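You operate a simulated robot arm through the tools that you are given. There is no shell and no other tool.

You run a simulated robot arm. Do the job below in one go: nothing can be reset, and whatever is moved stays where it is left.

JOB
Bail the cloudy purple basin below its lower line into the funnel, then top it up with the hose.
Fine: Use the dipper and put it back; fill to the upper line or a little over, so that it is clear; tap closed, hose back in its holder.
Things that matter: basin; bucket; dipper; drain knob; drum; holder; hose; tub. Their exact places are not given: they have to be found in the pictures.

Only the result counts: the job must be done as asked and must still hold three seconds after the hand-in. Knocking over, shifting, dropping, spilling or breaking anything else fails it.

ROBOT AND FRAMES
A 6-joint arm with a two-finger parallel gripper on a trunk, on a base that moves. Base frame: it is fixed to the floor where the robot stands at the start and does not move with it; the origin is under the middle of the robot, x ahead of it, y to its left, z up; the surface under the hand at the start is at about z = 0.72. Readings come in m, rad, newtons and seconds.
It reaches about 1.066 m from its shoulder. Its first joint turns from -2.897 to 2.897 rad. Places, roughly: basin [-2.25, 0, 0.75]; drain knob [0.4, 0.7, 0.7]; drum [0.7, 0.1, 0.4]; holder [0.9, 0.5, 0.8]; tub [0.7, 0.8, 0.8]. Payload 3.91 kg.
Tool frame: the origin (TCP) lies between the finger pads and is the grasp point; the fingertips stand 0.03 m ahead of it; z points along the fingers, y is the line along which they close. Largest opening 0.11 m; finger width 0.02, thickness 0.01; the body of the gripper, 0.048 by 0.112 m, starts 0.055 m behind the TCP.
Orientation is that of the tool frame in the base frame, as [roll, pitch, yaw] about the fixed x, y, z axes, in that order (R = Rz(yaw) Ry(pitch) Rx(roll)). With the fingers straight down and closing along the base's y, the tool's x points along the base's -x, its y along +y and its z along -z.

CONTROLS
- The arm moves only by the tool move_arm. Its argument "commands" is a list of rows, each an object (a shift or turn left out is 0, a gripper value left out holds the last) with "gripper": the closure, from 0 (fully open) to 1 (shut); "xyz": the shift along the tool's x, y, z in units of 30 mm (1.0 is 30 mm), a list of three; "rot": the turn, a rotation vector about the tool's x, y, z in units of 6 degrees (1.0 is 6 degrees), a list of three. In form: [{"gripper": gripper, "xyz": [x, y, z], "rot": [rx, ry, rz]}, ...]. A call has 1 to 20 rows; each row shifts and turns the commanded pose from where the row before left it, along the tool's axes as they then stand. A call with a number of a shift or a turn outside -1 to 1 is refused whole. Rows are played at 5 a second. More than 0.05 m and 0.15 rad between two rows, or a gripper value outside its range, and nothing of the call is played. A pose out of reach is approached as far as the arm can. The call stops where the force on the tool passes 60 N (or 10 N more than at its start, if that is more) or the arm is blocked; 0.2 s more then pass. Each finger travels about 0.153 m/s and halts on what it meets, pressing with about 37 N; the grip force reading is that of the motor and also rises with nothing between the fingers. The clock runs only during rows and for 0.2 s after the last one: add rows that do not move to give the fingers time. It gives the time, the measured TCP pose, the force on the tool (base axes), the opening and the grip force at its end, in the units of the frame above (readings bear some noise), with the torque about the TCP (base axes, N m) and any sound that the robot's microphone picked up.
- Cameras (640 x 400 px; columns grow to the right, rows downward): "scene" is now at [0.2223, 0.2487, 1.3829]; the picture's right is [0.16, -0.99, 0.00], its down [-0.44, -0.07, -0.90] and it looks along [0.88, 0.15, -0.44] (base axes); focal length 214 px, centre (320, 200). "wrist" rides on the gripper at [0.072, 0.017, -0.103] in the tool frame; the picture's right is [-0.23, 0.97, 0.00], its down [-0.76, -0.18, -0.62] and it looks along [-0.61, -0.14, 0.78] (tool axes); focal length 222 px, centre (320, 200).
- snapshot(camera): a new picture of that camera. The clock stands still meanwhile.
- base_move(legs): drives the robot by 1 to 6 legs, each [ahead, turn to the left] in m and rad, along the robot's own axes; the way and the turn of a leg run together, so that a leg with both is an arc; at most 1.5 m and 3.142 rad a leg. The arm and the cameras ride along, it lands a little off, and it stops where it bumps. It gives what a move gives.
- head_to(pan, tilt): turns the head with the scene camera to pan (to the left, within 2.094 rad either way) and tilt (down, from -0.506 to 1.204), counted from straight ahead of the robot. It gives what a move gives.
- point_at(camera, pixels): for up to 12 pixels [column, row] of the newest picture of that camera ("zoom" is the newest enlarged one), the place [x, y, z] in the base frame of the surface seen there, good to about 0.003 m. The clock stands still meanwhile.
- inspect(camera, box): a new picture of the part [left, top, right, bottom] of that camera's present view, enlarged. The clock stands still meanwhile.
- job_done(): hands the job in; it is judged then, once.

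Unless the task says otherwise, let go and move clear before handing in.

The tools are called after ">>>" as a command line: name --argument value ..., lists and objects as JSON in quotes. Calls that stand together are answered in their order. move_arm: Moves the arm, as the interface text tells. Its arguments: {"type":"object","properties":{"commands":{"type":"array","items":{"type":"object","properties":{"gripper":{"type":"number"},"xyz":{"type":"array","items":{"type":"number"}},"rot":{"type":"array","items":{"type":"number"}}}}}},"required":["commands"]} The other tools are called the same way: base_move (legs) drives the base; head_to (pan, tilt) turns the head that bears the scene camera; snapshot (camera) takes a picture; point_at (camera, pixels) gives the place of the surface under pixels of a picture; inspect (camera, box) takes an enlarged picture of a part of a camera's view; job_done () hands the job in.

At the start:

```text
time_s: 0.0
ee_pos: [0.4866, 0.354, 1.3523]
orientation: [-3.141, 0.0, 3.141]
force: [-0.5, 0.1, 0.3]
wrist_torque: [-0.03, 0.04, 0.0]
opening: 0.11
finger_force: 0.1
robot x, y, heading: [0.0008, 0.0007, -0.001]
head pan, tilt (commanded): [0.164, 0.457]
```

scene: 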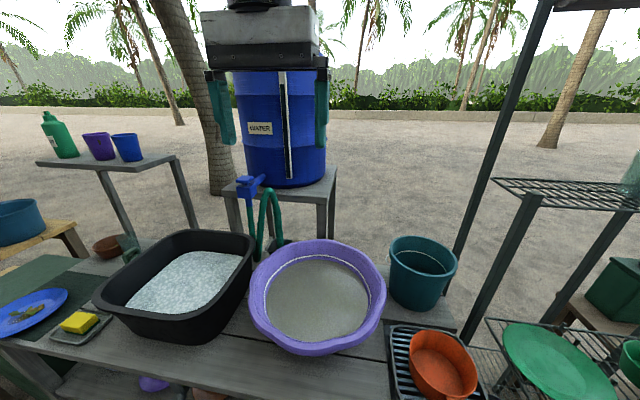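
wrist: 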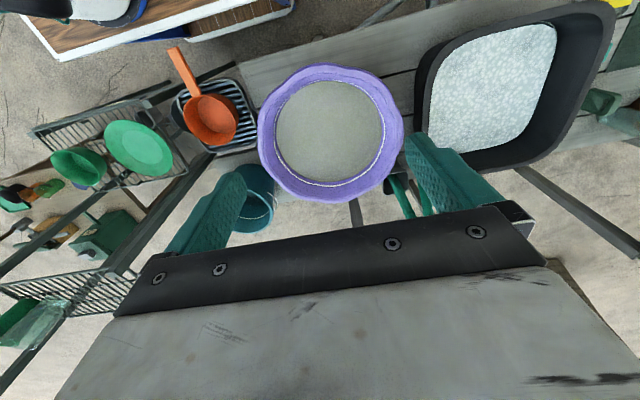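

The scene picture shows a purple basin with cloudy water near pixel (318,300), a black tub at (190,285), a blue drum with tap and hose, a teal bucket at (422,270) and an orange dipper at (440,365). I'll look more closely and locate these before moving.

>>> inspect --camera "scene" --box '[200, 160, 480, 400]'

>>> point_at --camera "scene" --pixels '[[318, 300], [318, 245], [318, 352], [252, 295], [385, 295], [190, 285], [422, 240], [422, 265], [440, 365], [252, 185], [275, 120], [278, 245]]'

```text
1.67 times, centred on (340, 280) of scene
```

zoom: 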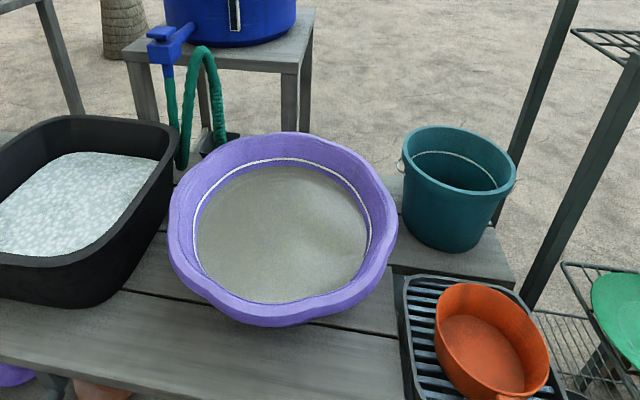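

```text
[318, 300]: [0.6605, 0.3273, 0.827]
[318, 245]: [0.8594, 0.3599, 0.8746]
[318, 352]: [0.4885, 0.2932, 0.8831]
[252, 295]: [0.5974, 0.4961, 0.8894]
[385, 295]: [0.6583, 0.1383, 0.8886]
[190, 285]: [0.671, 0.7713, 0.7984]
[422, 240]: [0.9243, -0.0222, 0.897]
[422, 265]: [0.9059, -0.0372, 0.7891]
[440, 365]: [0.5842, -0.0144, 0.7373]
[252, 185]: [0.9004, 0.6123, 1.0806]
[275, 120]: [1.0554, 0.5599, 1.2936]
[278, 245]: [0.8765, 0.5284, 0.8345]
```

The purple basin in front is around [0.66, 0.33] with its water surface near z=0.827, and the drum, bucket and dipper can be seen; the funnel has not shown up yet. The rough basin place lies behind the robot, so I'll look around with the head.

>>> head_to --pan 0.3 --tilt 0.95

>>> snapshot --camera "scene"

>>> head_to --pan 1.2 --tilt 0.5

>>> snapshot --camera "scene"

>>> head_to --pan 2.09 --tilt 0.5

>>> snapshot --camera "scene"

>>> head_to --pan -0.6 --tilt 0.7

>>> snapshot --camera "scene"

>>> head_to --pan -1.4 --tilt 0.5

>>> snapshot --camera "scene"

>>> head_to --pan -2.09 --tilt 0.5

>>> snapshot --camera "scene"

```text
time_s: 0.9
ee_pos: [0.4861, 0.354, 1.351]
orientation: [-3.141, 0.0, 3.141]
force: [-0.5, -0.9, -0.1]
wrist_torque: [0.02, 0.0, -0.02]
opening: 0.1101
finger_force: 0.0
robot x, y, heading: [0.0008, -0.0019, -0.004]
head pan, tilt (commanded): [0.3, 0.949]
```

```text
taken
```

scene: 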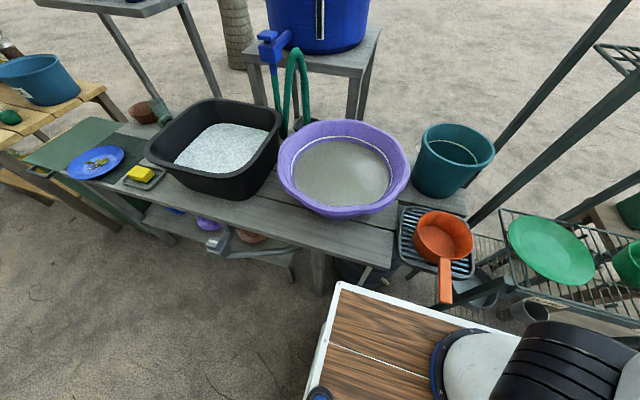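

```text
time_s: 2.1
ee_pos: [0.4861, 0.3548, 1.3514]
orientation: [3.141, 0.001, 3.141]
force: [-0.7, 0.3, 0.0]
wrist_torque: [-0.01, -0.01, 0.02]
opening: 0.1098
finger_force: 0.1
robot x, y, heading: [0.0016, 0.0007, 0.003]
head pan, tilt (commanded): [1.201, 0.499]
```

```text
taken
```

scene: 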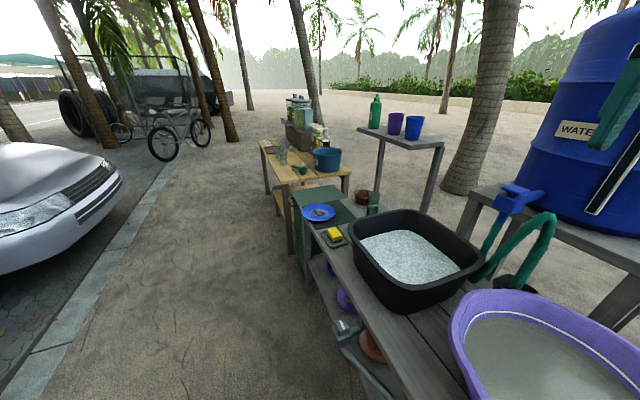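

```text
time_s: 3.3
ee_pos: [0.4864, 0.3535, 1.3516]
orientation: [3.141, 0.001, 3.141]
force: [0.0, -0.9, -0.5]
wrist_torque: [-0.03, 0.01, 0.01]
opening: 0.1101
finger_force: 0.1
robot x, y, heading: [-0.0001, 0.0017, -0.0]
head pan, tilt (commanded): [2.089, 0.499]
```

```text
taken
```

scene: 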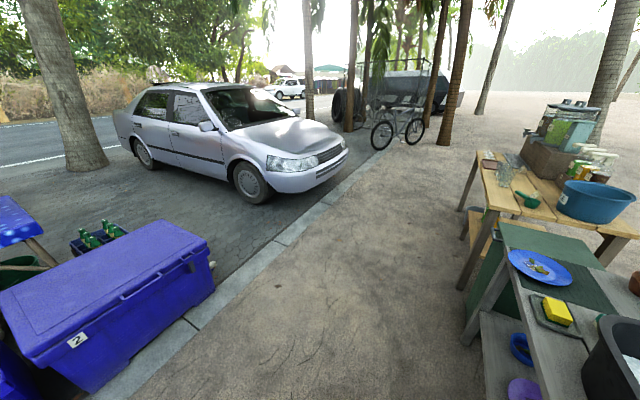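

```text
time_s: 5.7
ee_pos: [0.4862, 0.3534, 1.3518]
orientation: [-3.141, 0.0, 3.141]
force: [-0.4, -0.5, -0.4]
wrist_torque: [0.01, -0.05, 0.01]
opening: 0.1101
finger_force: 0.0
robot x, y, heading: [-0.0013, 0.0001, -0.001]
head pan, tilt (commanded): [-0.6, 0.7]
```

```text
taken
```

scene: 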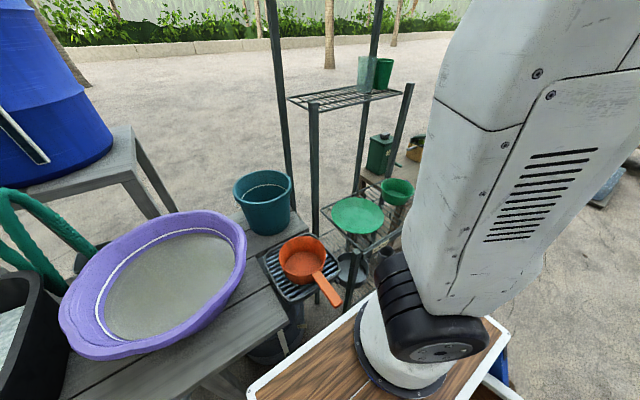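

```text
time_s: 6.8
ee_pos: [0.4856, 0.3541, 1.3518]
orientation: [-3.14, -0.002, -3.14]
force: [-0.2, 0.2, 1.2]
wrist_torque: [0.0, -0.03, 0.0]
opening: 0.11
finger_force: 0.0
robot x, y, heading: [0.0013, 0.0048, 0.001]
head pan, tilt (commanded): [-1.4, 0.499]
```

```text
taken
```

scene: 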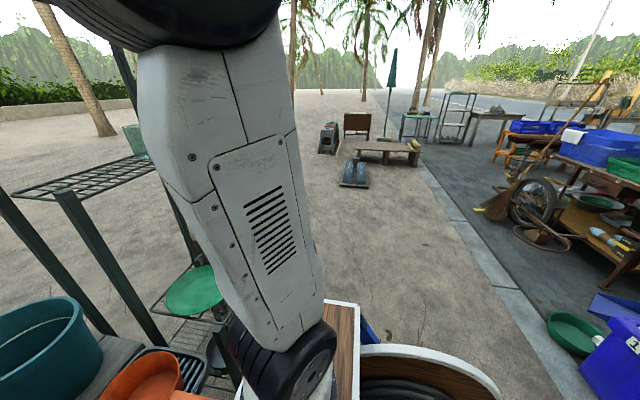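

```text
time_s: 7.9
ee_pos: [0.4858, 0.3538, 1.3512]
orientation: [3.141, 0.0, 3.14]
force: [0.0, 0.4, -0.3]
wrist_torque: [0.03, 0.01, 0.02]
opening: 0.1099
finger_force: 0.0
robot x, y, heading: [0.0009, -0.001, -0.006]
head pan, tilt (commanded): [-2.089, 0.499]
```

```text
taken
```

scene: 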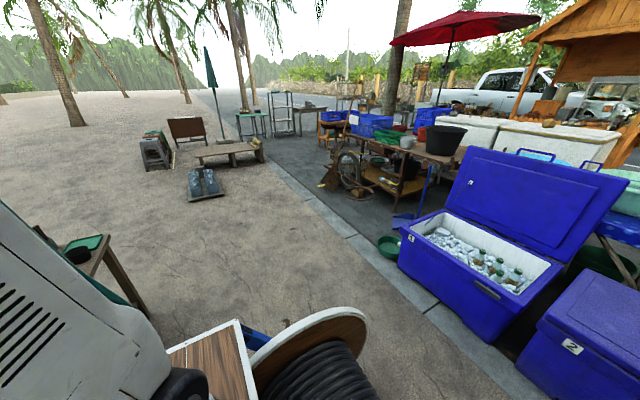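

No second basin with cloudy water has shown up so far. There is something dark under the right end of the table, near where the drum is roughly said to be, so I'll look there for the funnel and check the dark bowl behind at (440,140).

>>> point_at --camera "scene" --pixels '[[440, 140], [445, 130], [390, 245], [480, 250]]'

>>> inspect --camera "scene" --box '[300, 80, 620, 280]'

>>> head_to --pan -0.2 --tilt 1.0

>>> snapshot --camera "scene"

>>> inspect --camera "scene" --box '[200, 60, 440, 260]'

>>> inspect --camera "wrist" --box '[0, 0, 320, 200]'

```text
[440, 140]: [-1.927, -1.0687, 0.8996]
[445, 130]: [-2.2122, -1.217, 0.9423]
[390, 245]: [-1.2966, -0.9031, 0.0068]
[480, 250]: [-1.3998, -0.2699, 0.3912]
```

```text
2.00 times, centred on (460, 180) of scene
```

zoom: 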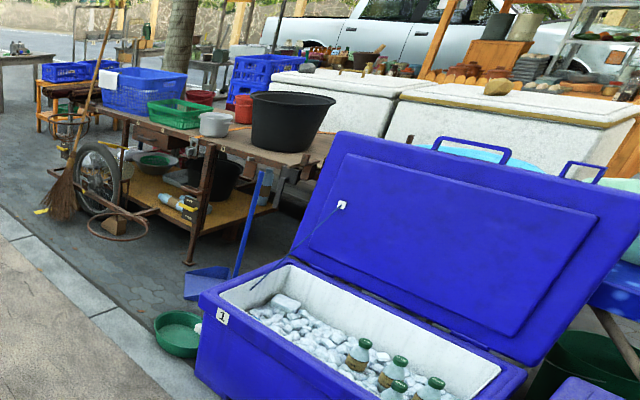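

```text
time_s: 9.8
ee_pos: [0.486, 0.354, 1.3515]
orientation: [3.141, 0.001, 3.141]
force: [0.3, 0.5, 0.4]
wrist_torque: [0.03, 0.02, 0.0]
opening: 0.1099
finger_force: 0.1
robot x, y, heading: [0.0006, -0.0022, 0.0]
head pan, tilt (commanded): [-0.201, 1.0]
```

```text
taken
```

scene: 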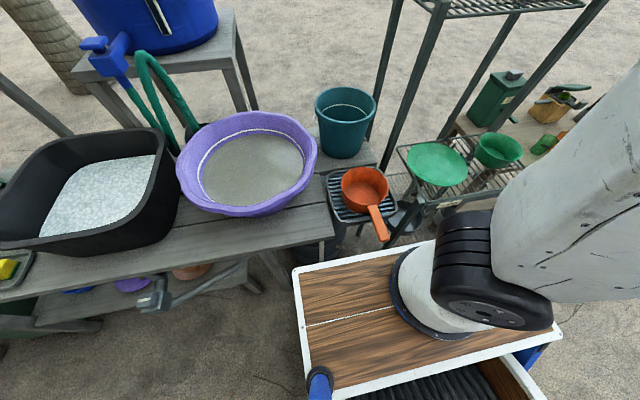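

```text
2.00 times, centred on (320, 160) of scene
```

zoom: 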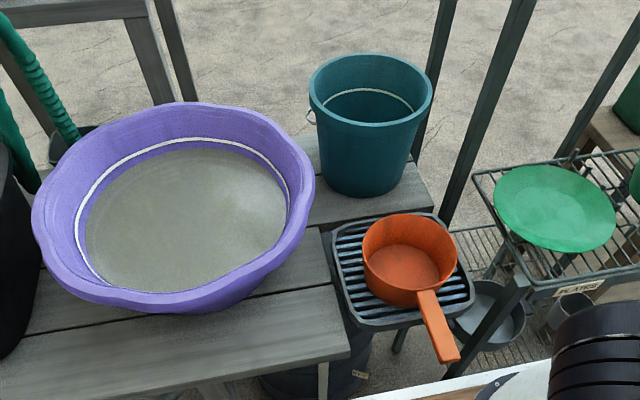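

```text
2.00 times, centred on (160, 100) of wrist
```

zoom: 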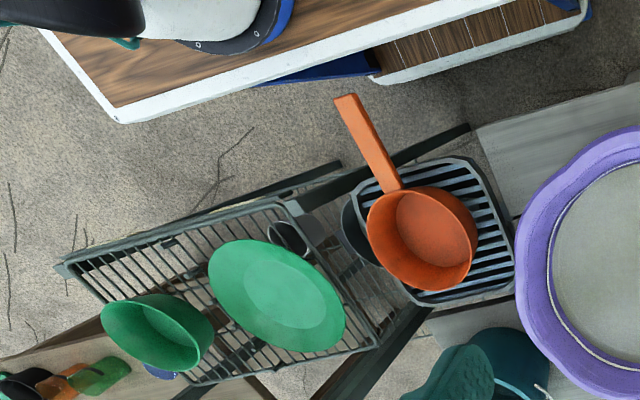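

Beneath the table's right end there's a dark drum at zoom (320,370) and a grey funnel-like vessel at zoom (490,310). I'll zoom in on both and on the grey fitting under the tub at (155,295).

>>> inspect --camera "scene" --box '[300, 170, 460, 270]'

>>> inspect --camera "scene" --box '[60, 230, 300, 380]'

>>> point_at --camera "scene" --pixels '[[345, 245], [340, 250], [404, 212], [395, 215], [365, 190], [345, 185], [386, 185], [365, 170], [365, 208], [375, 215], [382, 237], [155, 295]]'

```text
4.00 times, centred on (380, 220) of scene
```

zoom: 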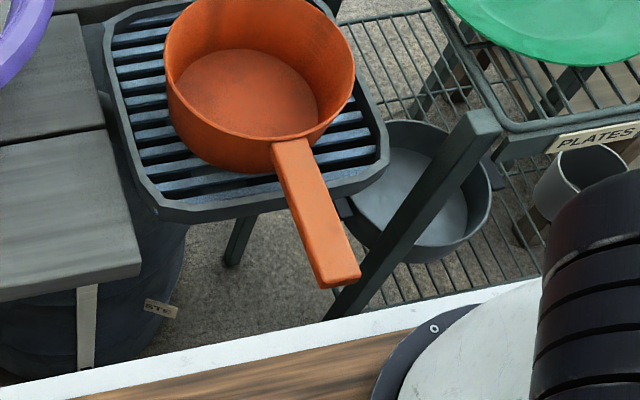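

```text
2.67 times, centred on (180, 305) of scene
```

zoom: 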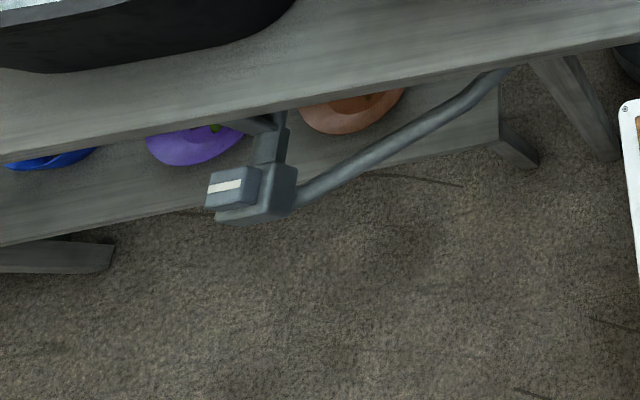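

```text
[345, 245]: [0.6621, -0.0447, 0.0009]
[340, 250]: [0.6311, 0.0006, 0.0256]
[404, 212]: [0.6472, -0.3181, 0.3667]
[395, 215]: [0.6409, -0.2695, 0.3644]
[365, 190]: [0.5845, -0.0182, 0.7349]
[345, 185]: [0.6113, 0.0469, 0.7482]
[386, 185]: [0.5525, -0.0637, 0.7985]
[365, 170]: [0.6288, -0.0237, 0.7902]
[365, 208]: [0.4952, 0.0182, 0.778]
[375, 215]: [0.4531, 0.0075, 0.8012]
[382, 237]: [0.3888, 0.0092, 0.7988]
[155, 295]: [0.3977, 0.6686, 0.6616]
```

A black drum labelled "...STE" stands under the table's right end, the slatted tray under the dipper looks like its funnel, and a grey drain fitting at (155,295) sits under the tub. Next I'll check directly behind, where the rough basin place lies, then study the tap and hose.

>>> head_to --pan -2.09 --tilt 0.3

>>> inspect --camera "scene" --box '[480, 100, 640, 300]'

>>> head_to --pan 2.09 --tilt 0.3

>>> inspect --camera "scene" --box '[0, 100, 160, 300]'

>>> head_to --pan 0.5 --tilt 0.45

>>> inspect --camera "scene" --box '[240, 120, 440, 280]'

>>> snapshot --camera "scene"

```text
time_s: 11.6
ee_pos: [0.487, 0.3538, 1.352]
orientation: [3.142, 0.0, 3.141]
force: [-0.2, 0.0, 0.0]
wrist_torque: [0.05, -0.02, 0.01]
opening: 0.1101
finger_force: 0.0
robot x, y, heading: [0.0007, 0.0005, 0.0]
head pan, tilt (commanded): [-2.089, 0.3]
```

```text
2.00 times, centred on (560, 200) of scene
```

zoom: 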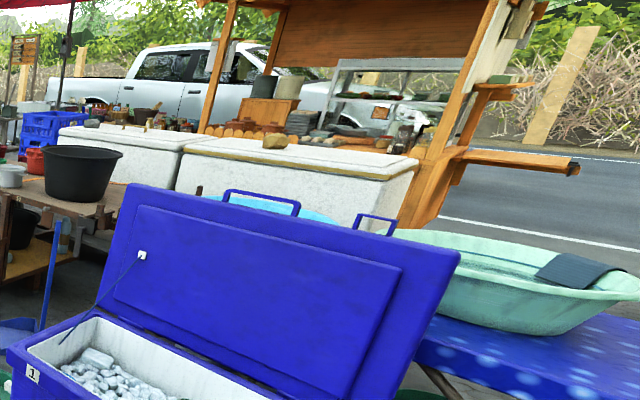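

```text
time_s: 15.0
ee_pos: [0.4871, 0.3536, 1.3521]
orientation: [-3.141, 0.0, 3.141]
force: [0.3, 0.7, -0.2]
wrist_torque: [-0.01, 0.01, 0.0]
opening: 0.1102
finger_force: 0.1
robot x, y, heading: [0.0029, 0.0014, 0.002]
head pan, tilt (commanded): [2.089, 0.3]
```

```text
2.00 times, centred on (80, 200) of scene
```

zoom: 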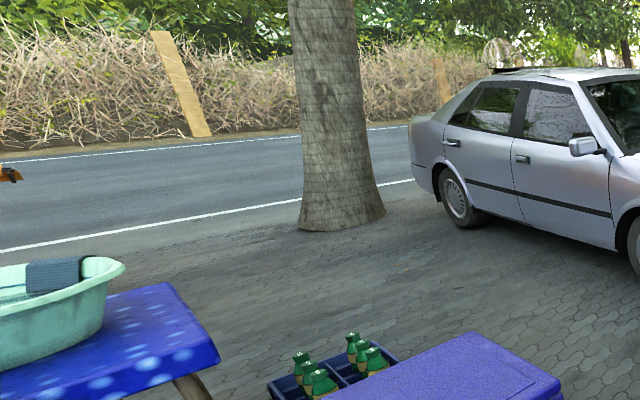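

```text
time_s: 16.7
ee_pos: [0.4863, 0.3547, 1.3519]
orientation: [3.141, -0.001, -3.141]
force: [-0.5, 0.7, -0.1]
wrist_torque: [0.01, 0.0, -0.03]
opening: 0.1101
finger_force: 0.0
robot x, y, heading: [-0.0013, 0.0013, -0.005]
head pan, tilt (commanded): [0.499, 0.45]
```

```text
2.50 times, centred on (340, 200) of scene
```

zoom: 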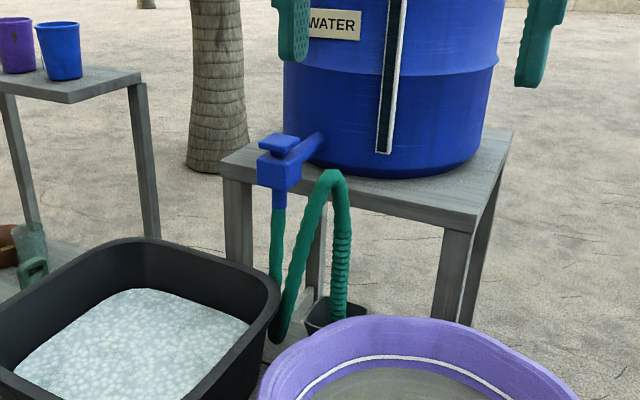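

```text
taken
```

scene: 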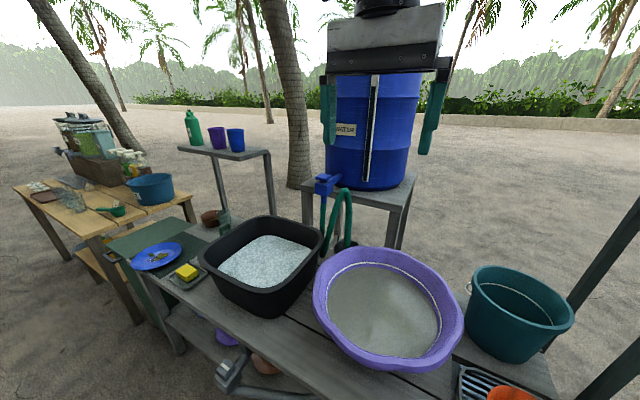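

Behind the robot is a mint basin at the listed place; the cloudy purple one is in front, so that one is mine. The hose leaves the blue tap, loops and ends in a black holder near zoom (330,310). Now I'll measure the basin, line, dipper and funnel tray.

>>> point_at --camera "zoom" --pixels '[[277, 143], [290, 170], [315, 140], [278, 195], [275, 260], [275, 335], [332, 175], [342, 240], [338, 300], [318, 305], [350, 310], [335, 325]]'

>>> head_to --pan 0.0 --tilt 0.8

>>> snapshot --camera "scene"

>>> inspect --camera "scene" --box '[170, 100, 410, 250]'

```text
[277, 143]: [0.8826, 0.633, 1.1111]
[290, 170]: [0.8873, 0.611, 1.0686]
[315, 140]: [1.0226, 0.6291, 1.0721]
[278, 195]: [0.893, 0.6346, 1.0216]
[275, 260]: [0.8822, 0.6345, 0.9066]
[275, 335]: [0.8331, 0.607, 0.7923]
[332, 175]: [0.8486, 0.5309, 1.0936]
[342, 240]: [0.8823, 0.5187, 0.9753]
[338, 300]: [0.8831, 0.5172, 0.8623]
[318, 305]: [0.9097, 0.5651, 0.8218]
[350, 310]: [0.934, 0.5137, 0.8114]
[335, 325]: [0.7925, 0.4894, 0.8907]
```

```text
time_s: 17.6
ee_pos: [0.4869, 0.354, 1.3526]
orientation: [-3.142, -0.001, 3.141]
force: [0.4, -0.9, -0.6]
wrist_torque: [0.04, 0.02, -0.01]
opening: 0.1099
finger_force: 0.1
robot x, y, heading: [0.0029, 0.0022, 0.005]
head pan, tilt (commanded): [0.0, 0.799]
```

```text
taken
```

scene: 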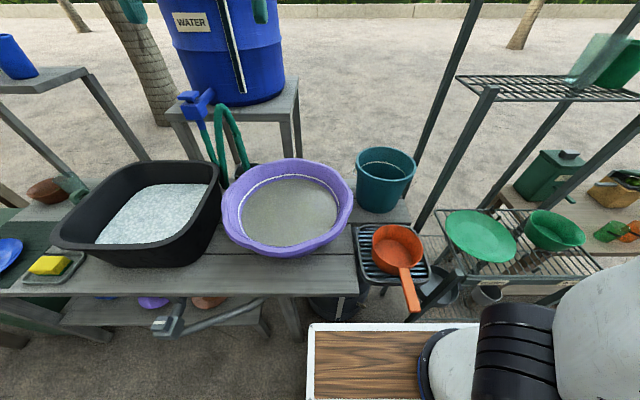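

```text
2.67 times, centred on (290, 175) of scene
```

zoom: 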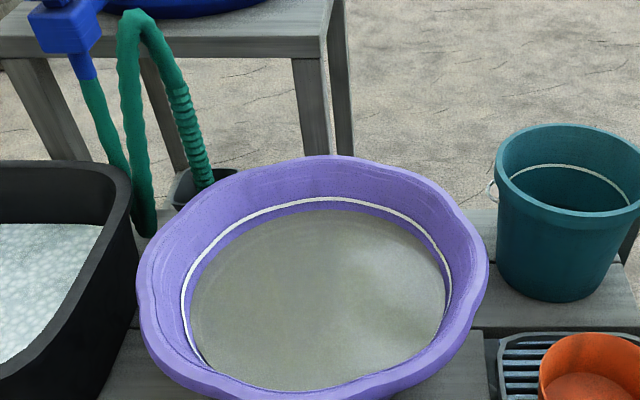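

The white line runs at zoom (330,205) just above the cloudy surface. I'll measure points on the line, water, rim and bucket.

>>> point_at --camera "zoom" --pixels '[[330, 202], [330, 215], [330, 160], [187, 290], [196, 290], [142, 290], [447, 270], [484, 270], [315, 300], [315, 385], [390, 280], [240, 330]]'

>>> point_at --camera "scene" --pixels '[[396, 228], [370, 235], [424, 245], [396, 250], [402, 268], [405, 280], [410, 300], [408, 310], [360, 240], [358, 255], [385, 280], [300, 275]]'

>>> inspect --camera "scene" --box '[300, 200, 460, 320]'

```text
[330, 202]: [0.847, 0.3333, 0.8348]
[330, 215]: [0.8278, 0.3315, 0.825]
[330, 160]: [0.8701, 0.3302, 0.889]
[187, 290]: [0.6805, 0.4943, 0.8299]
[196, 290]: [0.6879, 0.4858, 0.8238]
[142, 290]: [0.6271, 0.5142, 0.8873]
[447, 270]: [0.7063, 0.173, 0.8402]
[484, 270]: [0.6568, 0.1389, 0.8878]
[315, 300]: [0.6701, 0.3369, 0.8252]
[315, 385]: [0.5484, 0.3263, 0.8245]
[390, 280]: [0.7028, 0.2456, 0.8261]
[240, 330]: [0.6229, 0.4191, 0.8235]
```

```text
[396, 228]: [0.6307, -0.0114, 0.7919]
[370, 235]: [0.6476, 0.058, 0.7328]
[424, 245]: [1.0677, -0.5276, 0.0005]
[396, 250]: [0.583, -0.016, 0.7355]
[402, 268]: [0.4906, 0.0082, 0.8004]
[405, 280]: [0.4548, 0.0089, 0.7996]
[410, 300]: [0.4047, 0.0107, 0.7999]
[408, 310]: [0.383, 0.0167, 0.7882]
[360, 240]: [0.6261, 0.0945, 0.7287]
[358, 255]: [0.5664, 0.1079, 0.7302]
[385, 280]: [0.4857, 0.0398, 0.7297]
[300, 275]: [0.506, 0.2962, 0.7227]
```

```text
3.33 times, centred on (380, 260) of scene
```

zoom: 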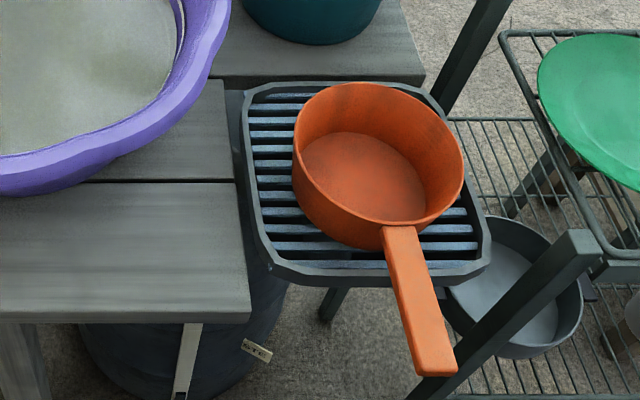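

The water lies at z≈0.825, the line at ≈0.837, the rim at ≈0.888; the slatted funnel tray is at z≈0.73 with the dipper's handle top at z≈0.80. I'll now check the obstacles around the tray and the arm's own base.

>>> point_at --camera "zoom" --pixels '[[590, 240], [560, 300], [480, 30], [500, 40], [620, 120], [600, 255], [470, 340], [255, 90], [430, 95], [490, 260], [270, 265], [380, 85]]'

>>> point_at --camera "scene" --pixels '[[450, 360], [500, 330], [600, 300], [330, 340], [320, 325], [310, 390], [480, 235], [555, 230], [385, 180], [460, 100], [480, 130], [500, 90]]'

>>> snapshot --camera "wrist"

```text
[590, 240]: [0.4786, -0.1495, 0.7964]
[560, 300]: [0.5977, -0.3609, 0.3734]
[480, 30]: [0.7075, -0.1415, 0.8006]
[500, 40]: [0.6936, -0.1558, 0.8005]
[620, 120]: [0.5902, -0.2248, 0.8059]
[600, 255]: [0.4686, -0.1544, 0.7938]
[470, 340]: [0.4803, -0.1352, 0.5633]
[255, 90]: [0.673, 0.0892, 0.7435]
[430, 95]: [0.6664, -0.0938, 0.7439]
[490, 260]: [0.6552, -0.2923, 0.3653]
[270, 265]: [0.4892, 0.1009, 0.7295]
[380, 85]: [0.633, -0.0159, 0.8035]
```

```text
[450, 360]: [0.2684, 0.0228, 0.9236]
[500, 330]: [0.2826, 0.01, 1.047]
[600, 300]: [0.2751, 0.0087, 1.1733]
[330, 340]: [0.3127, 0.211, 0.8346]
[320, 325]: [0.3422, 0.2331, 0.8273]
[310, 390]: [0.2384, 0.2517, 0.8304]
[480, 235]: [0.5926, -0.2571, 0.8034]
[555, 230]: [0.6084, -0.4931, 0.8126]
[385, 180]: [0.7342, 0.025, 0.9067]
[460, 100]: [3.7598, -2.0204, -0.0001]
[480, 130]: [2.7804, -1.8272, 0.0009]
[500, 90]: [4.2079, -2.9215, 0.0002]
```

```text
taken
```

wrist: 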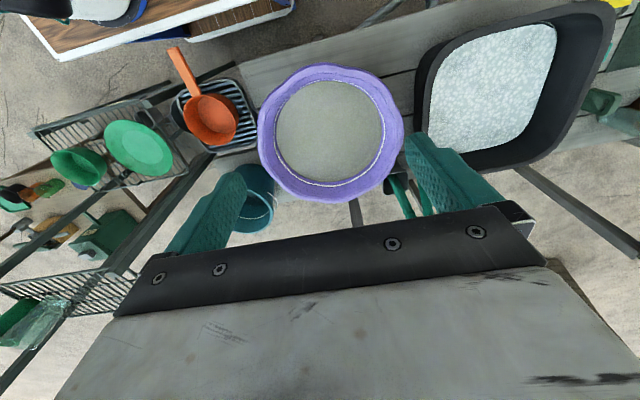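

The robot platform front edge is at x≈0.34, z≈0.83 and the dish rack sits right of the tray at z≈0.80. I'll bring the gripper to above the dipper's handle for a closer wrist view.

>>> move_arm --commands '[{"gripper": 0, "xyz": [0.07, -0.96, 0.85]}, {"xyz": [0.07, -0.96, 0.85]}, {"xyz": [0.07, -0.96, 0.85]}, {"xyz": [0.07, -0.96, 0.85]}, {"xyz": [0.07, -0.96, 0.85]}, {"xyz": [0.07, -0.96, 0.85]}, {"xyz": [0.07, -0.96, 0.85]}, {"xyz": [0.07, -0.96, 0.85]}, {"xyz": [0.07, -0.96, 0.85]}, {"xyz": [0.07, -0.96, 0.85]}, {"xyz": [0.07, -0.96, 0.85]}, {"xyz": [0.07, -0.96, 0.85]}, {"xyz": [0, 0, 0]}]'

>>> snapshot --camera "wrist"

>>> inspect --camera "scene" --box '[300, 160, 500, 340]'

```text
time_s: 20.4
ee_pos: [0.4621, 0.0097, 1.0451]
orientation: [3.141, 0.001, 3.141]
force: [0.0, -0.1, 0.2]
wrist_torque: [0.01, 0.01, -0.01]
opening: 0.11
finger_force: 0.0
robot x, y, heading: [-0.0003, 0.0003, -0.006]
head pan, tilt (commanded): [0.0, 0.799]
```

```text
taken
```

wrist: 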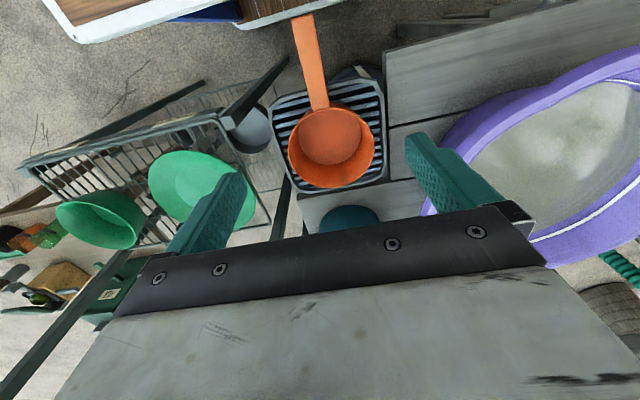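

```text
2.22 times, centred on (400, 250) of scene
```

zoom: 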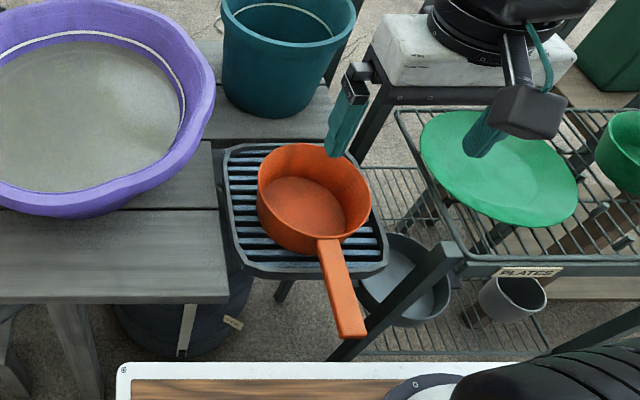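

The dipper is in full view at wrist (315,100). I'll zoom in and measure the handle and rim.

>>> inspect --camera "wrist" --box '[220, 0, 420, 200]'

>>> point_at --camera "wrist" --pixels '[[293, 20], [303, 20], [313, 20], [300, 60], [312, 60], [323, 60], [315, 105], [331, 105], [288, 140], [374, 140], [330, 186], [331, 135]]'

```text
2.00 times, centred on (320, 100) of wrist
```

zoom: 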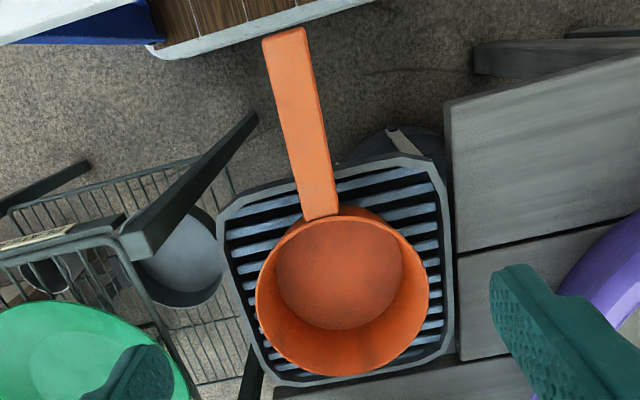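

```text
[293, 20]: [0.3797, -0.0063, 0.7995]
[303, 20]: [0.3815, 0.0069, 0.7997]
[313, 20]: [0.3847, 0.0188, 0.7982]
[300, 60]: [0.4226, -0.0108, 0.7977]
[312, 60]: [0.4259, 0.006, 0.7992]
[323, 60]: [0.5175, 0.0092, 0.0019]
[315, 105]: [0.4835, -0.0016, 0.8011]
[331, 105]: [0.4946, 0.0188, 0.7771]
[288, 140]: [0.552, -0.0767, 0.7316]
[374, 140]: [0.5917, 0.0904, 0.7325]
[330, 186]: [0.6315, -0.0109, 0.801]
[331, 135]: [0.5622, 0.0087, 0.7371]
```

I need the handle's centre line and the cup rim more exactly, so I'll sample points in the zoom along the handle and around the rim.

>>> point_at --camera "zoom" --pixels '[[285, 45], [292, 90], [302, 130], [312, 170], [320, 208], [288, 130], [320, 130], [300, 205], [335, 205], [260, 285], [425, 285], [345, 372]]'

>>> inspect --camera "wrist" --box '[270, 50, 390, 200]'

```text
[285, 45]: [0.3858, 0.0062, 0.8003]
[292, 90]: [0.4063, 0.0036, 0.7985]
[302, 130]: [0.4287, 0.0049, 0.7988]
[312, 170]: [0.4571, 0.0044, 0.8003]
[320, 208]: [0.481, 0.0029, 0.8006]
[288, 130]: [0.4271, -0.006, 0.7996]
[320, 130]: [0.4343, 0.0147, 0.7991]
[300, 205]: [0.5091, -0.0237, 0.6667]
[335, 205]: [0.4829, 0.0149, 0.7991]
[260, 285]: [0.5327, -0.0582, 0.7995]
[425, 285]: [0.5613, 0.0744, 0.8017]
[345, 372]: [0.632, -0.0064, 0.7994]
```

```text
2.67 times, centred on (330, 125) of wrist
```

zoom: 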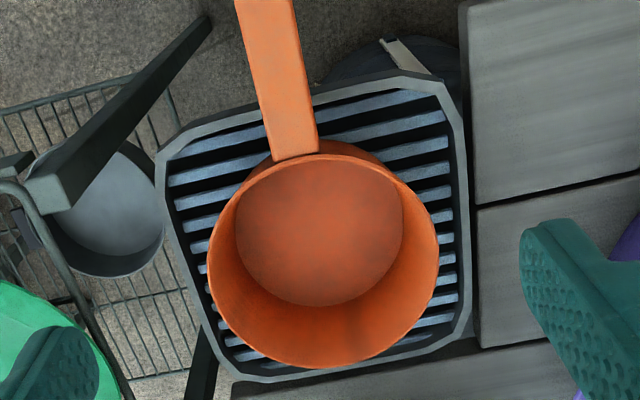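

The handle runs straight along x at y≈0.0045 (26 mm wide, top z≈0.80), and the cup is centred at about (0.562, 0.005) with radius 0.07. I'll lower onto the handle close to the cup at x≈0.468 and close.

>>> move_arm --commands '[{"gripper": 0, "xyz": [-0.2, -0.17, 0.5]}, {"xyz": [0, 0, 1]}, {"xyz": [0, 0, 1]}, {"xyz": [0, 0, 1]}, {"xyz": [0, 0, 1]}, {"xyz": [0, 0, 1]}, {"xyz": [0, 0, 1]}, {"xyz": [0, 0, 0.7]}, {"xyz": [0, 0, 0]}]'

>>> inspect --camera "wrist" --box '[160, 0, 480, 200]'

>>> inspect --camera "scene" --box '[320, 200, 480, 320]'

```text
time_s: 22.4
ee_pos: [0.5517, 0.0157, 0.8744]
orientation: [3.14, -0.002, 3.14]
force: [-0.2, 0.4, 0.1]
wrist_torque: [0.01, -0.04, 0.02]
opening: 0.1099
finger_force: 0.1
out of reach, approached as far as the arm can: row 1, 2, 3, 4, 5, 6, 7, 8
robot x, y, heading: [0.0014, 0.0011, 0.003]
head pan, tilt (commanded): [0.0, 0.799]
```

```text
2.00 times, centred on (320, 100) of wrist
```

zoom: 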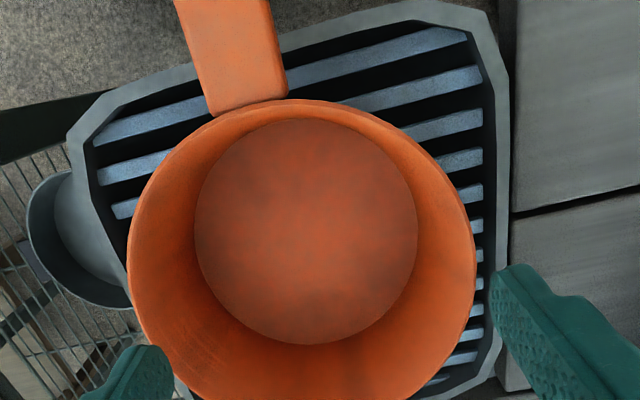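

```text
3.33 times, centred on (400, 260) of scene
```

zoom: 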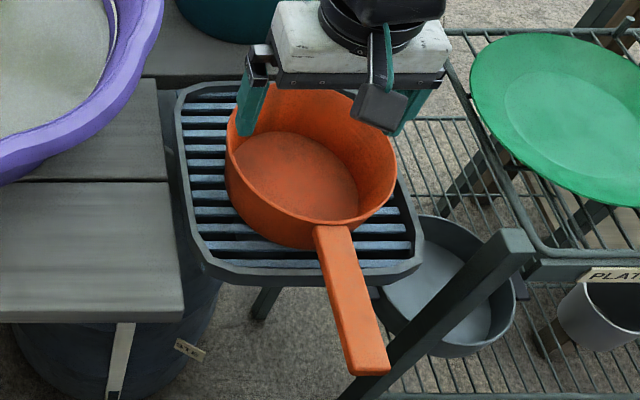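

The vertical pose this close to the shoulder is out of reach; the gripper drifted to hover over the cup without touching. I'll raise it, back the base up about 0.22 m, and retry.

>>> move_arm --commands '[{"gripper": 0, "xyz": [0, 0, -1]}, {"xyz": [0, 0, -1]}, {"xyz": [0, 0, -1]}, {"xyz": [0, 0, -1]}, {"xyz": [0, 0, -1]}, {"xyz": [0, 0, 0]}]'

>>> base_move --legs '[[-0.22, 0]]'

>>> snapshot --camera "scene"

>>> snapshot --camera "wrist"

```text
time_s: 23.8
ee_pos: [0.5498, 0.0154, 1.0254]
orientation: [-3.142, -0.001, -3.141]
force: [0.3, 0.0, 0.0]
wrist_torque: [-0.05, 0.01, 0.03]
opening: 0.1102
finger_force: 0.0
robot x, y, heading: [0.0007, -0.0013, -0.0]
head pan, tilt (commanded): [0.0, 0.799]
```

```text
time_s: 25.5
ee_pos: [0.3285, 0.0155, 1.0262]
orientation: [-3.141, 0.0, -3.141]
force: [-0.4, 0.5, 0.1]
wrist_torque: [0.01, 0.0, 0.0]
opening: 0.11
finger_force: 0.1
robot x, y, heading: [-0.2218, 0.0022, -0.001]
head pan, tilt (commanded): [0.0, 0.799]
```

```text
taken
```

scene: 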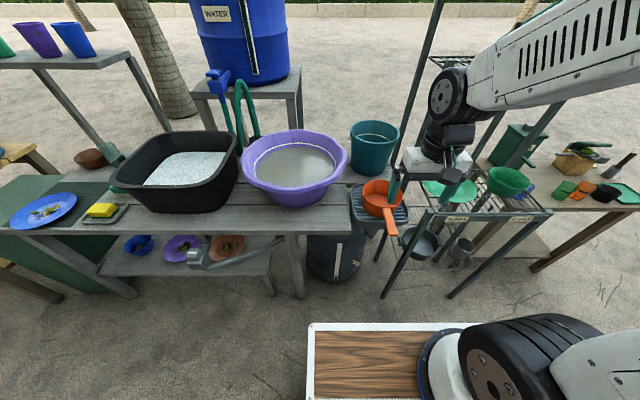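

```text
taken
```

wrist: 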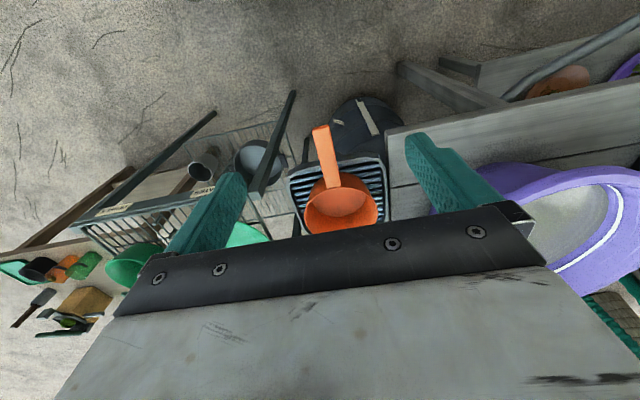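

The base is back 0.22 m and the black drum under the table is now visible at (335,250). I'll zoom on the drum and tray to confirm the funnel, and re-measure the handle.

>>> inspect --camera "scene" --box '[280, 170, 440, 300]'

>>> inspect --camera "wrist" --box '[240, 80, 440, 240]'

>>> point_at --camera "zoom" --pixels '[[250, 150], [270, 200], [285, 250], [310, 330]]'

```text
3.08 times, centred on (360, 235) of scene
```

zoom: 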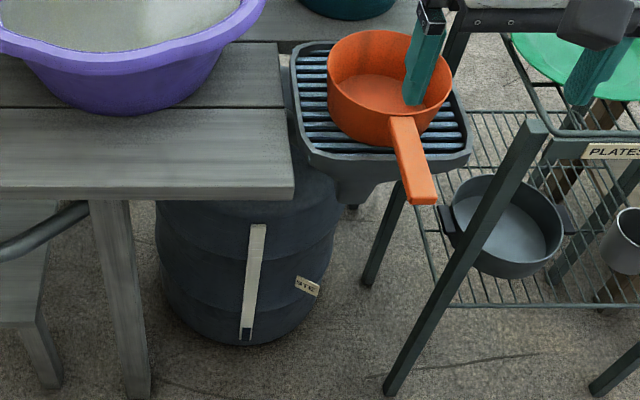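

```text
2.50 times, centred on (340, 160) of wrist
```

zoom: 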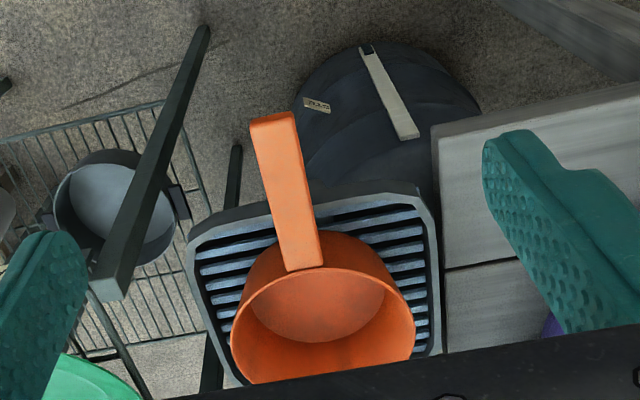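

```text
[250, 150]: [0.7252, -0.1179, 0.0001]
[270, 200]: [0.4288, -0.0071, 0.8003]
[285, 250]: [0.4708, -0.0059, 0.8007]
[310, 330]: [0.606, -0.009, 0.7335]
```

Confirmed: the slatted tray tapers down into the drum labelled WASTE, so it is the funnel. I'll move over the handle at x≈0.468 and go down.

>>> move_arm --commands '[{"gripper": 0, "xyz": [-0.93, -0.07, 0]}, {"xyz": [-0.93, -0.07, 0]}, {"xyz": [-0.93, -0.07, 0]}, {"xyz": [-0.93, -0.07, 0]}, {"xyz": [-0.93, -0.07, 0]}, {"xyz": [0, 0, 1]}, {"xyz": [0, 0, 1]}, {"xyz": [0, 0, 1]}, {"xyz": [0, 0, 1]}, {"xyz": [0, 0, 1]}, {"xyz": [0, 0, 0]}]'

>>> snapshot --camera "wrist"

>>> inspect --camera "scene" --box '[320, 140, 480, 260]'

```text
time_s: 27.9
ee_pos: [0.4675, 0.0048, 0.876]
orientation: [-3.139, 0.0, -3.14]
force: [1.2, -0.2, 0.1]
wrist_torque: [-0.01, 0.01, -0.04]
opening: 0.1099
finger_force: 0.0
robot x, y, heading: [-0.2245, 0.0013, -0.0]
head pan, tilt (commanded): [0.0, 0.799]
```

```text
taken
```

wrist: 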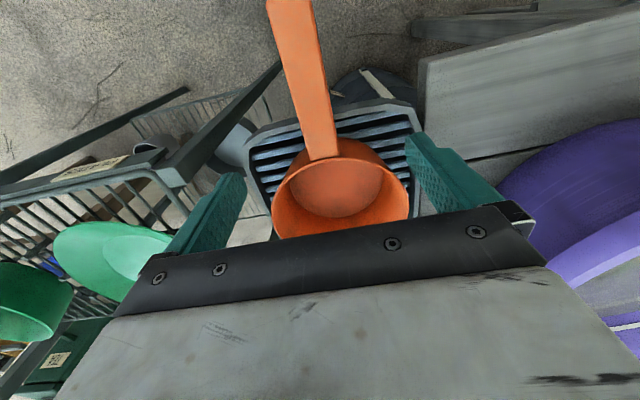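

```text
3.33 times, centred on (400, 200) of scene
```

zoom: 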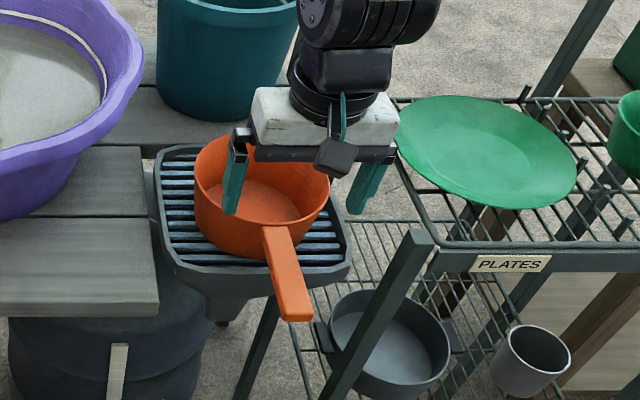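

The fingers straddle the handle at (0.4675, 0.0048). I'll lower to z≈0.79 and close.

>>> move_arm --commands '[{"gripper": 0, "xyz": [0, 0, 1]}, {"xyz": [0, 0, 1]}, {"xyz": [0, 0, 0.87]}, {"xyz": [0, 0, 0]}, {"gripper": 0.5}, {"gripper": 1}, {"gripper": 1}, {"gripper": 1}, {"gripper": 1}, {"gripper": 1}]'

>>> inspect --camera "wrist" --box '[160, 0, 480, 260]'

>>> inspect --camera "scene" --box '[320, 140, 480, 260]'

```text
time_s: 30.1
ee_pos: [0.4685, 0.005, 0.7893]
orientation: [3.14, 0.0, -3.14]
force: [0.1, -0.7, 0.5]
wrist_torque: [-0.01, 0.07, 0.03]
opening: 0.0272
finger_force: 37.2
robot x, y, heading: [-0.2237, 0.0045, 0.003]
head pan, tilt (commanded): [0.0, 0.799]
```

```text
1.54 times, centred on (320, 130) of wrist
```

zoom: 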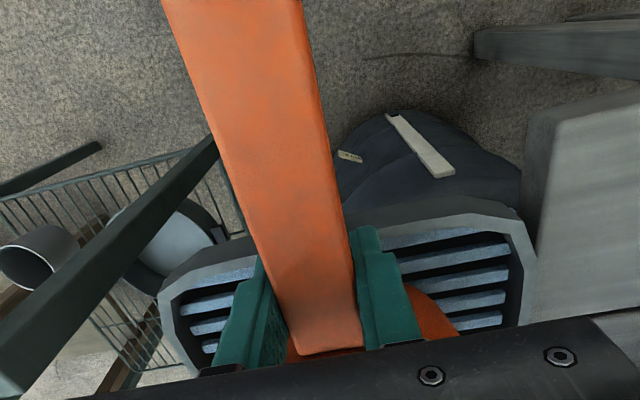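

```text
3.33 times, centred on (400, 200) of scene
```

zoom: 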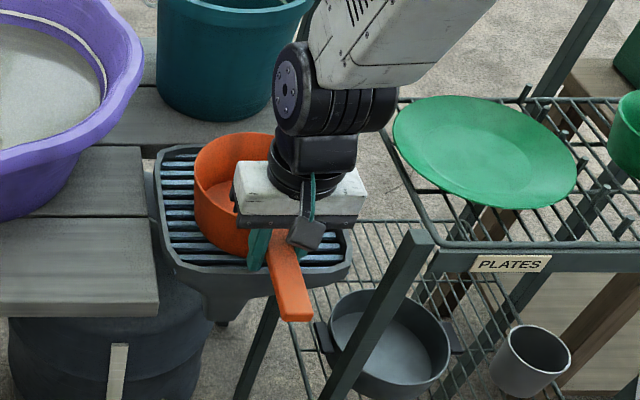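

The handle is gripped (opening 0.027 m, 37 N) at TCP (0.4685, 0.005, 0.789), which is the pose to return to. I'll lift straight up and check for slip.

>>> move_arm --commands '[{"gripper": 1, "xyz": [0, 0, -0.3]}, {"xyz": [0, 0, -0.6]}, {"xyz": [0, 0, -0.9]}, {"xyz": [0, 0, -1]}, {"xyz": [0, 0, -1]}, {"xyz": [0, 0, -1]}, {"xyz": [0, 0, -1]}, {"xyz": [0, 0, -1]}, {"xyz": [0, 0, 0]}, {"xyz": [0, 0, 0]}]'

>>> inspect --camera "wrist" --box '[160, 0, 480, 260]'

>>> inspect --camera "scene" --box '[280, 100, 480, 260]'

```text
time_s: 32.3
ee_pos: [0.4685, 0.0053, 0.9955]
orientation: [3.141, 0.0, -3.14]
force: [0.8, -0.1, -1.9]
wrist_torque: [-0.01, 0.07, 0.0]
opening: 0.0272
finger_force: 37.2
robot x, y, heading: [-0.2219, 0.0005, 0.002]
head pan, tilt (commanded): [0.0, 0.799]
```

```text
1.54 times, centred on (320, 130) of wrist
```

zoom: 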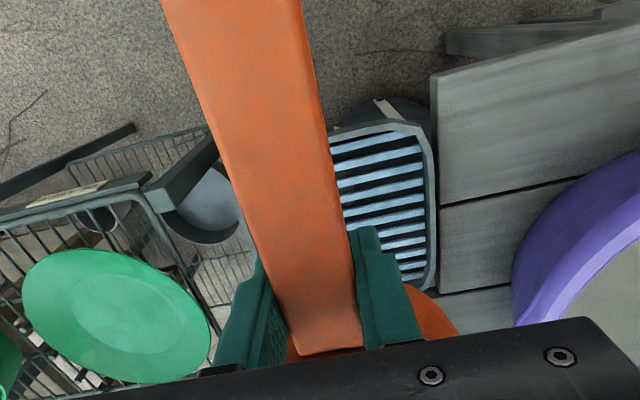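

```text
2.50 times, centred on (380, 180) of scene
```

zoom: 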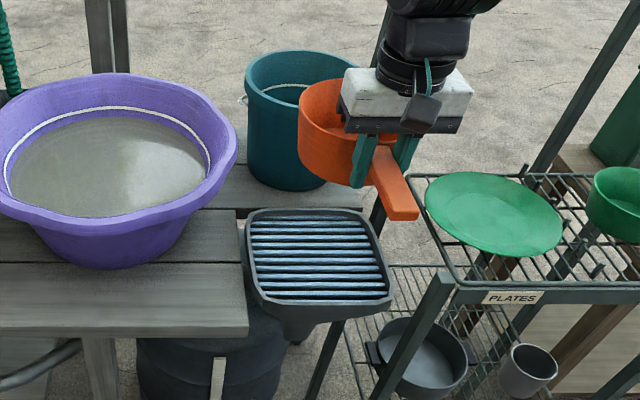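

The dipper lifts cleanly (about 0.2 kg), and the full slatted funnel is visible at zoom (315,260). I'll measure its corners, then carry the dipper over the basin.

>>> point_at --camera "zoom" --pixels '[[252, 217], [362, 213], [388, 292], [264, 312], [315, 260], [315, 215], [320, 300], [290, 330], [350, 150], [400, 210], [345, 175], [110, 215]]'

>>> move_arm --commands '[{"xyz": [0, 0.1, -0.6]}, {"xyz": [0, 0.8, -0.6]}, {"xyz": [-0.3, 1, 0]}, {"xyz": [-0.7, 1, 0]}, {"xyz": [-0.7, 1, 0]}, {"xyz": [-0.7, 1, 0]}, {"xyz": [-0.7, 1, 0]}, {"xyz": [-0.7, 1, 0]}, {"xyz": [-0.7, 1, 0]}, {"xyz": [-0.7, 1, 0]}, {"xyz": [-0.58, 1, 0]}, {"xyz": [0, 1, 0]}, {"xyz": [0, 0.06, 0]}, {"xyz": [0, 0, 0]}]'

>>> snapshot --camera "wrist"

>>> inspect --camera "scene" --box '[200, 80, 440, 260]'

```text
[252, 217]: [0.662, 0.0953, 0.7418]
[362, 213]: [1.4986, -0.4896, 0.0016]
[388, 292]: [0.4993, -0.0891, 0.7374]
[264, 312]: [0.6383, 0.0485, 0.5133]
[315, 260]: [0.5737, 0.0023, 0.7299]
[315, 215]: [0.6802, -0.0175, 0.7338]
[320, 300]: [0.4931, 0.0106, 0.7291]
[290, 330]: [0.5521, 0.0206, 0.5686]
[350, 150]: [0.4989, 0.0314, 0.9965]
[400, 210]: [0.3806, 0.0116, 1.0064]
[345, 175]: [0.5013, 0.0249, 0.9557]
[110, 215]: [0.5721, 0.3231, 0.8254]
```

```text
time_s: 35.3
ee_pos: [0.6414, 0.3361, 1.0299]
orientation: [-3.141, 0.0, -3.141]
force: [0.8, 0.2, -1.8]
wrist_torque: [-0.01, 0.07, 0.02]
opening: 0.027
finger_force: 37.0
robot x, y, heading: [-0.2256, -0.0036, 0.005]
head pan, tilt (commanded): [0.0, 0.799]
```

```text
taken
```

wrist: 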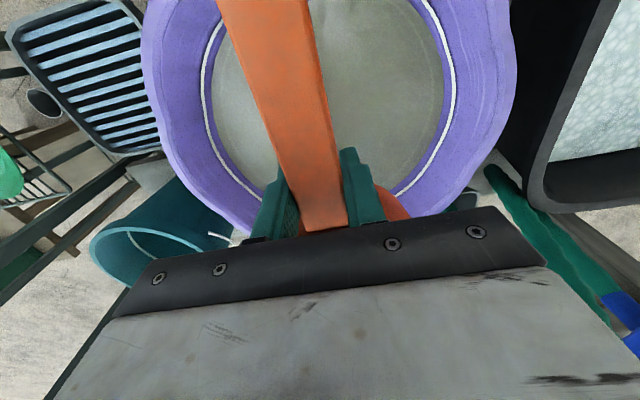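

```text
2.22 times, centred on (320, 170) of scene
```

zoom: 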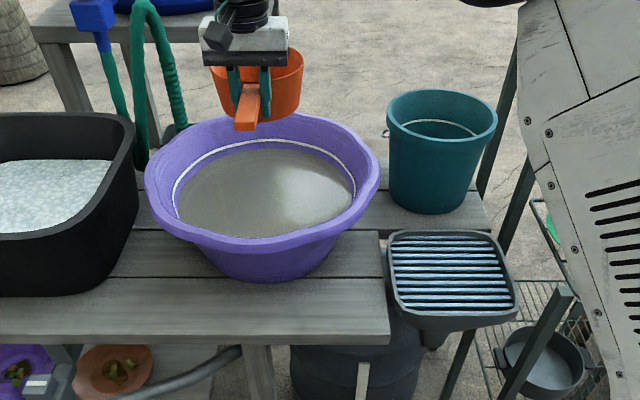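

The dipper hangs above the basin; the wrist view shows the line at (203,90) and (452,100). I'll refine the basin centre from it before dipping.

>>> point_at --camera "wrist" --pixels '[[203, 80], [452, 100], [215, 35], [430, 20], [240, 185], [405, 190], [150, 60], [510, 60], [262, 200], [360, 60], [395, 140], [330, 20]]'

>>> point_at --camera "zoom" --pixels '[[262, 143], [262, 150], [178, 195], [353, 195], [262, 235], [262, 112], [150, 180], [376, 180], [265, 243]]'

```text
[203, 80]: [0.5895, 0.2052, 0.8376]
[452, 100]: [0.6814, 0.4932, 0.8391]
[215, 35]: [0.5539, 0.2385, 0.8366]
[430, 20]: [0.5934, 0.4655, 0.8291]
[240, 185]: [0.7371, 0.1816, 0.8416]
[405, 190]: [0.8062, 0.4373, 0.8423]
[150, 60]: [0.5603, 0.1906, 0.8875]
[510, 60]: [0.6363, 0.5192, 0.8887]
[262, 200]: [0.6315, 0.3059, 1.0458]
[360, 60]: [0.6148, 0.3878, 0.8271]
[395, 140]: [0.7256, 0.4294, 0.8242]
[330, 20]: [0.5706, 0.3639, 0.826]
```

```text
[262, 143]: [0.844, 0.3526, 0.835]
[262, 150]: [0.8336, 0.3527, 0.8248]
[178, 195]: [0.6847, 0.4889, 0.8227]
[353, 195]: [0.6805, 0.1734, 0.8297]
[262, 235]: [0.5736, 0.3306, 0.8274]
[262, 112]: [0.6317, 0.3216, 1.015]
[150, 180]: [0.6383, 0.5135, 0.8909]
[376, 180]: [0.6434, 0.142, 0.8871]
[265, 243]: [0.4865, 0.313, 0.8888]
```

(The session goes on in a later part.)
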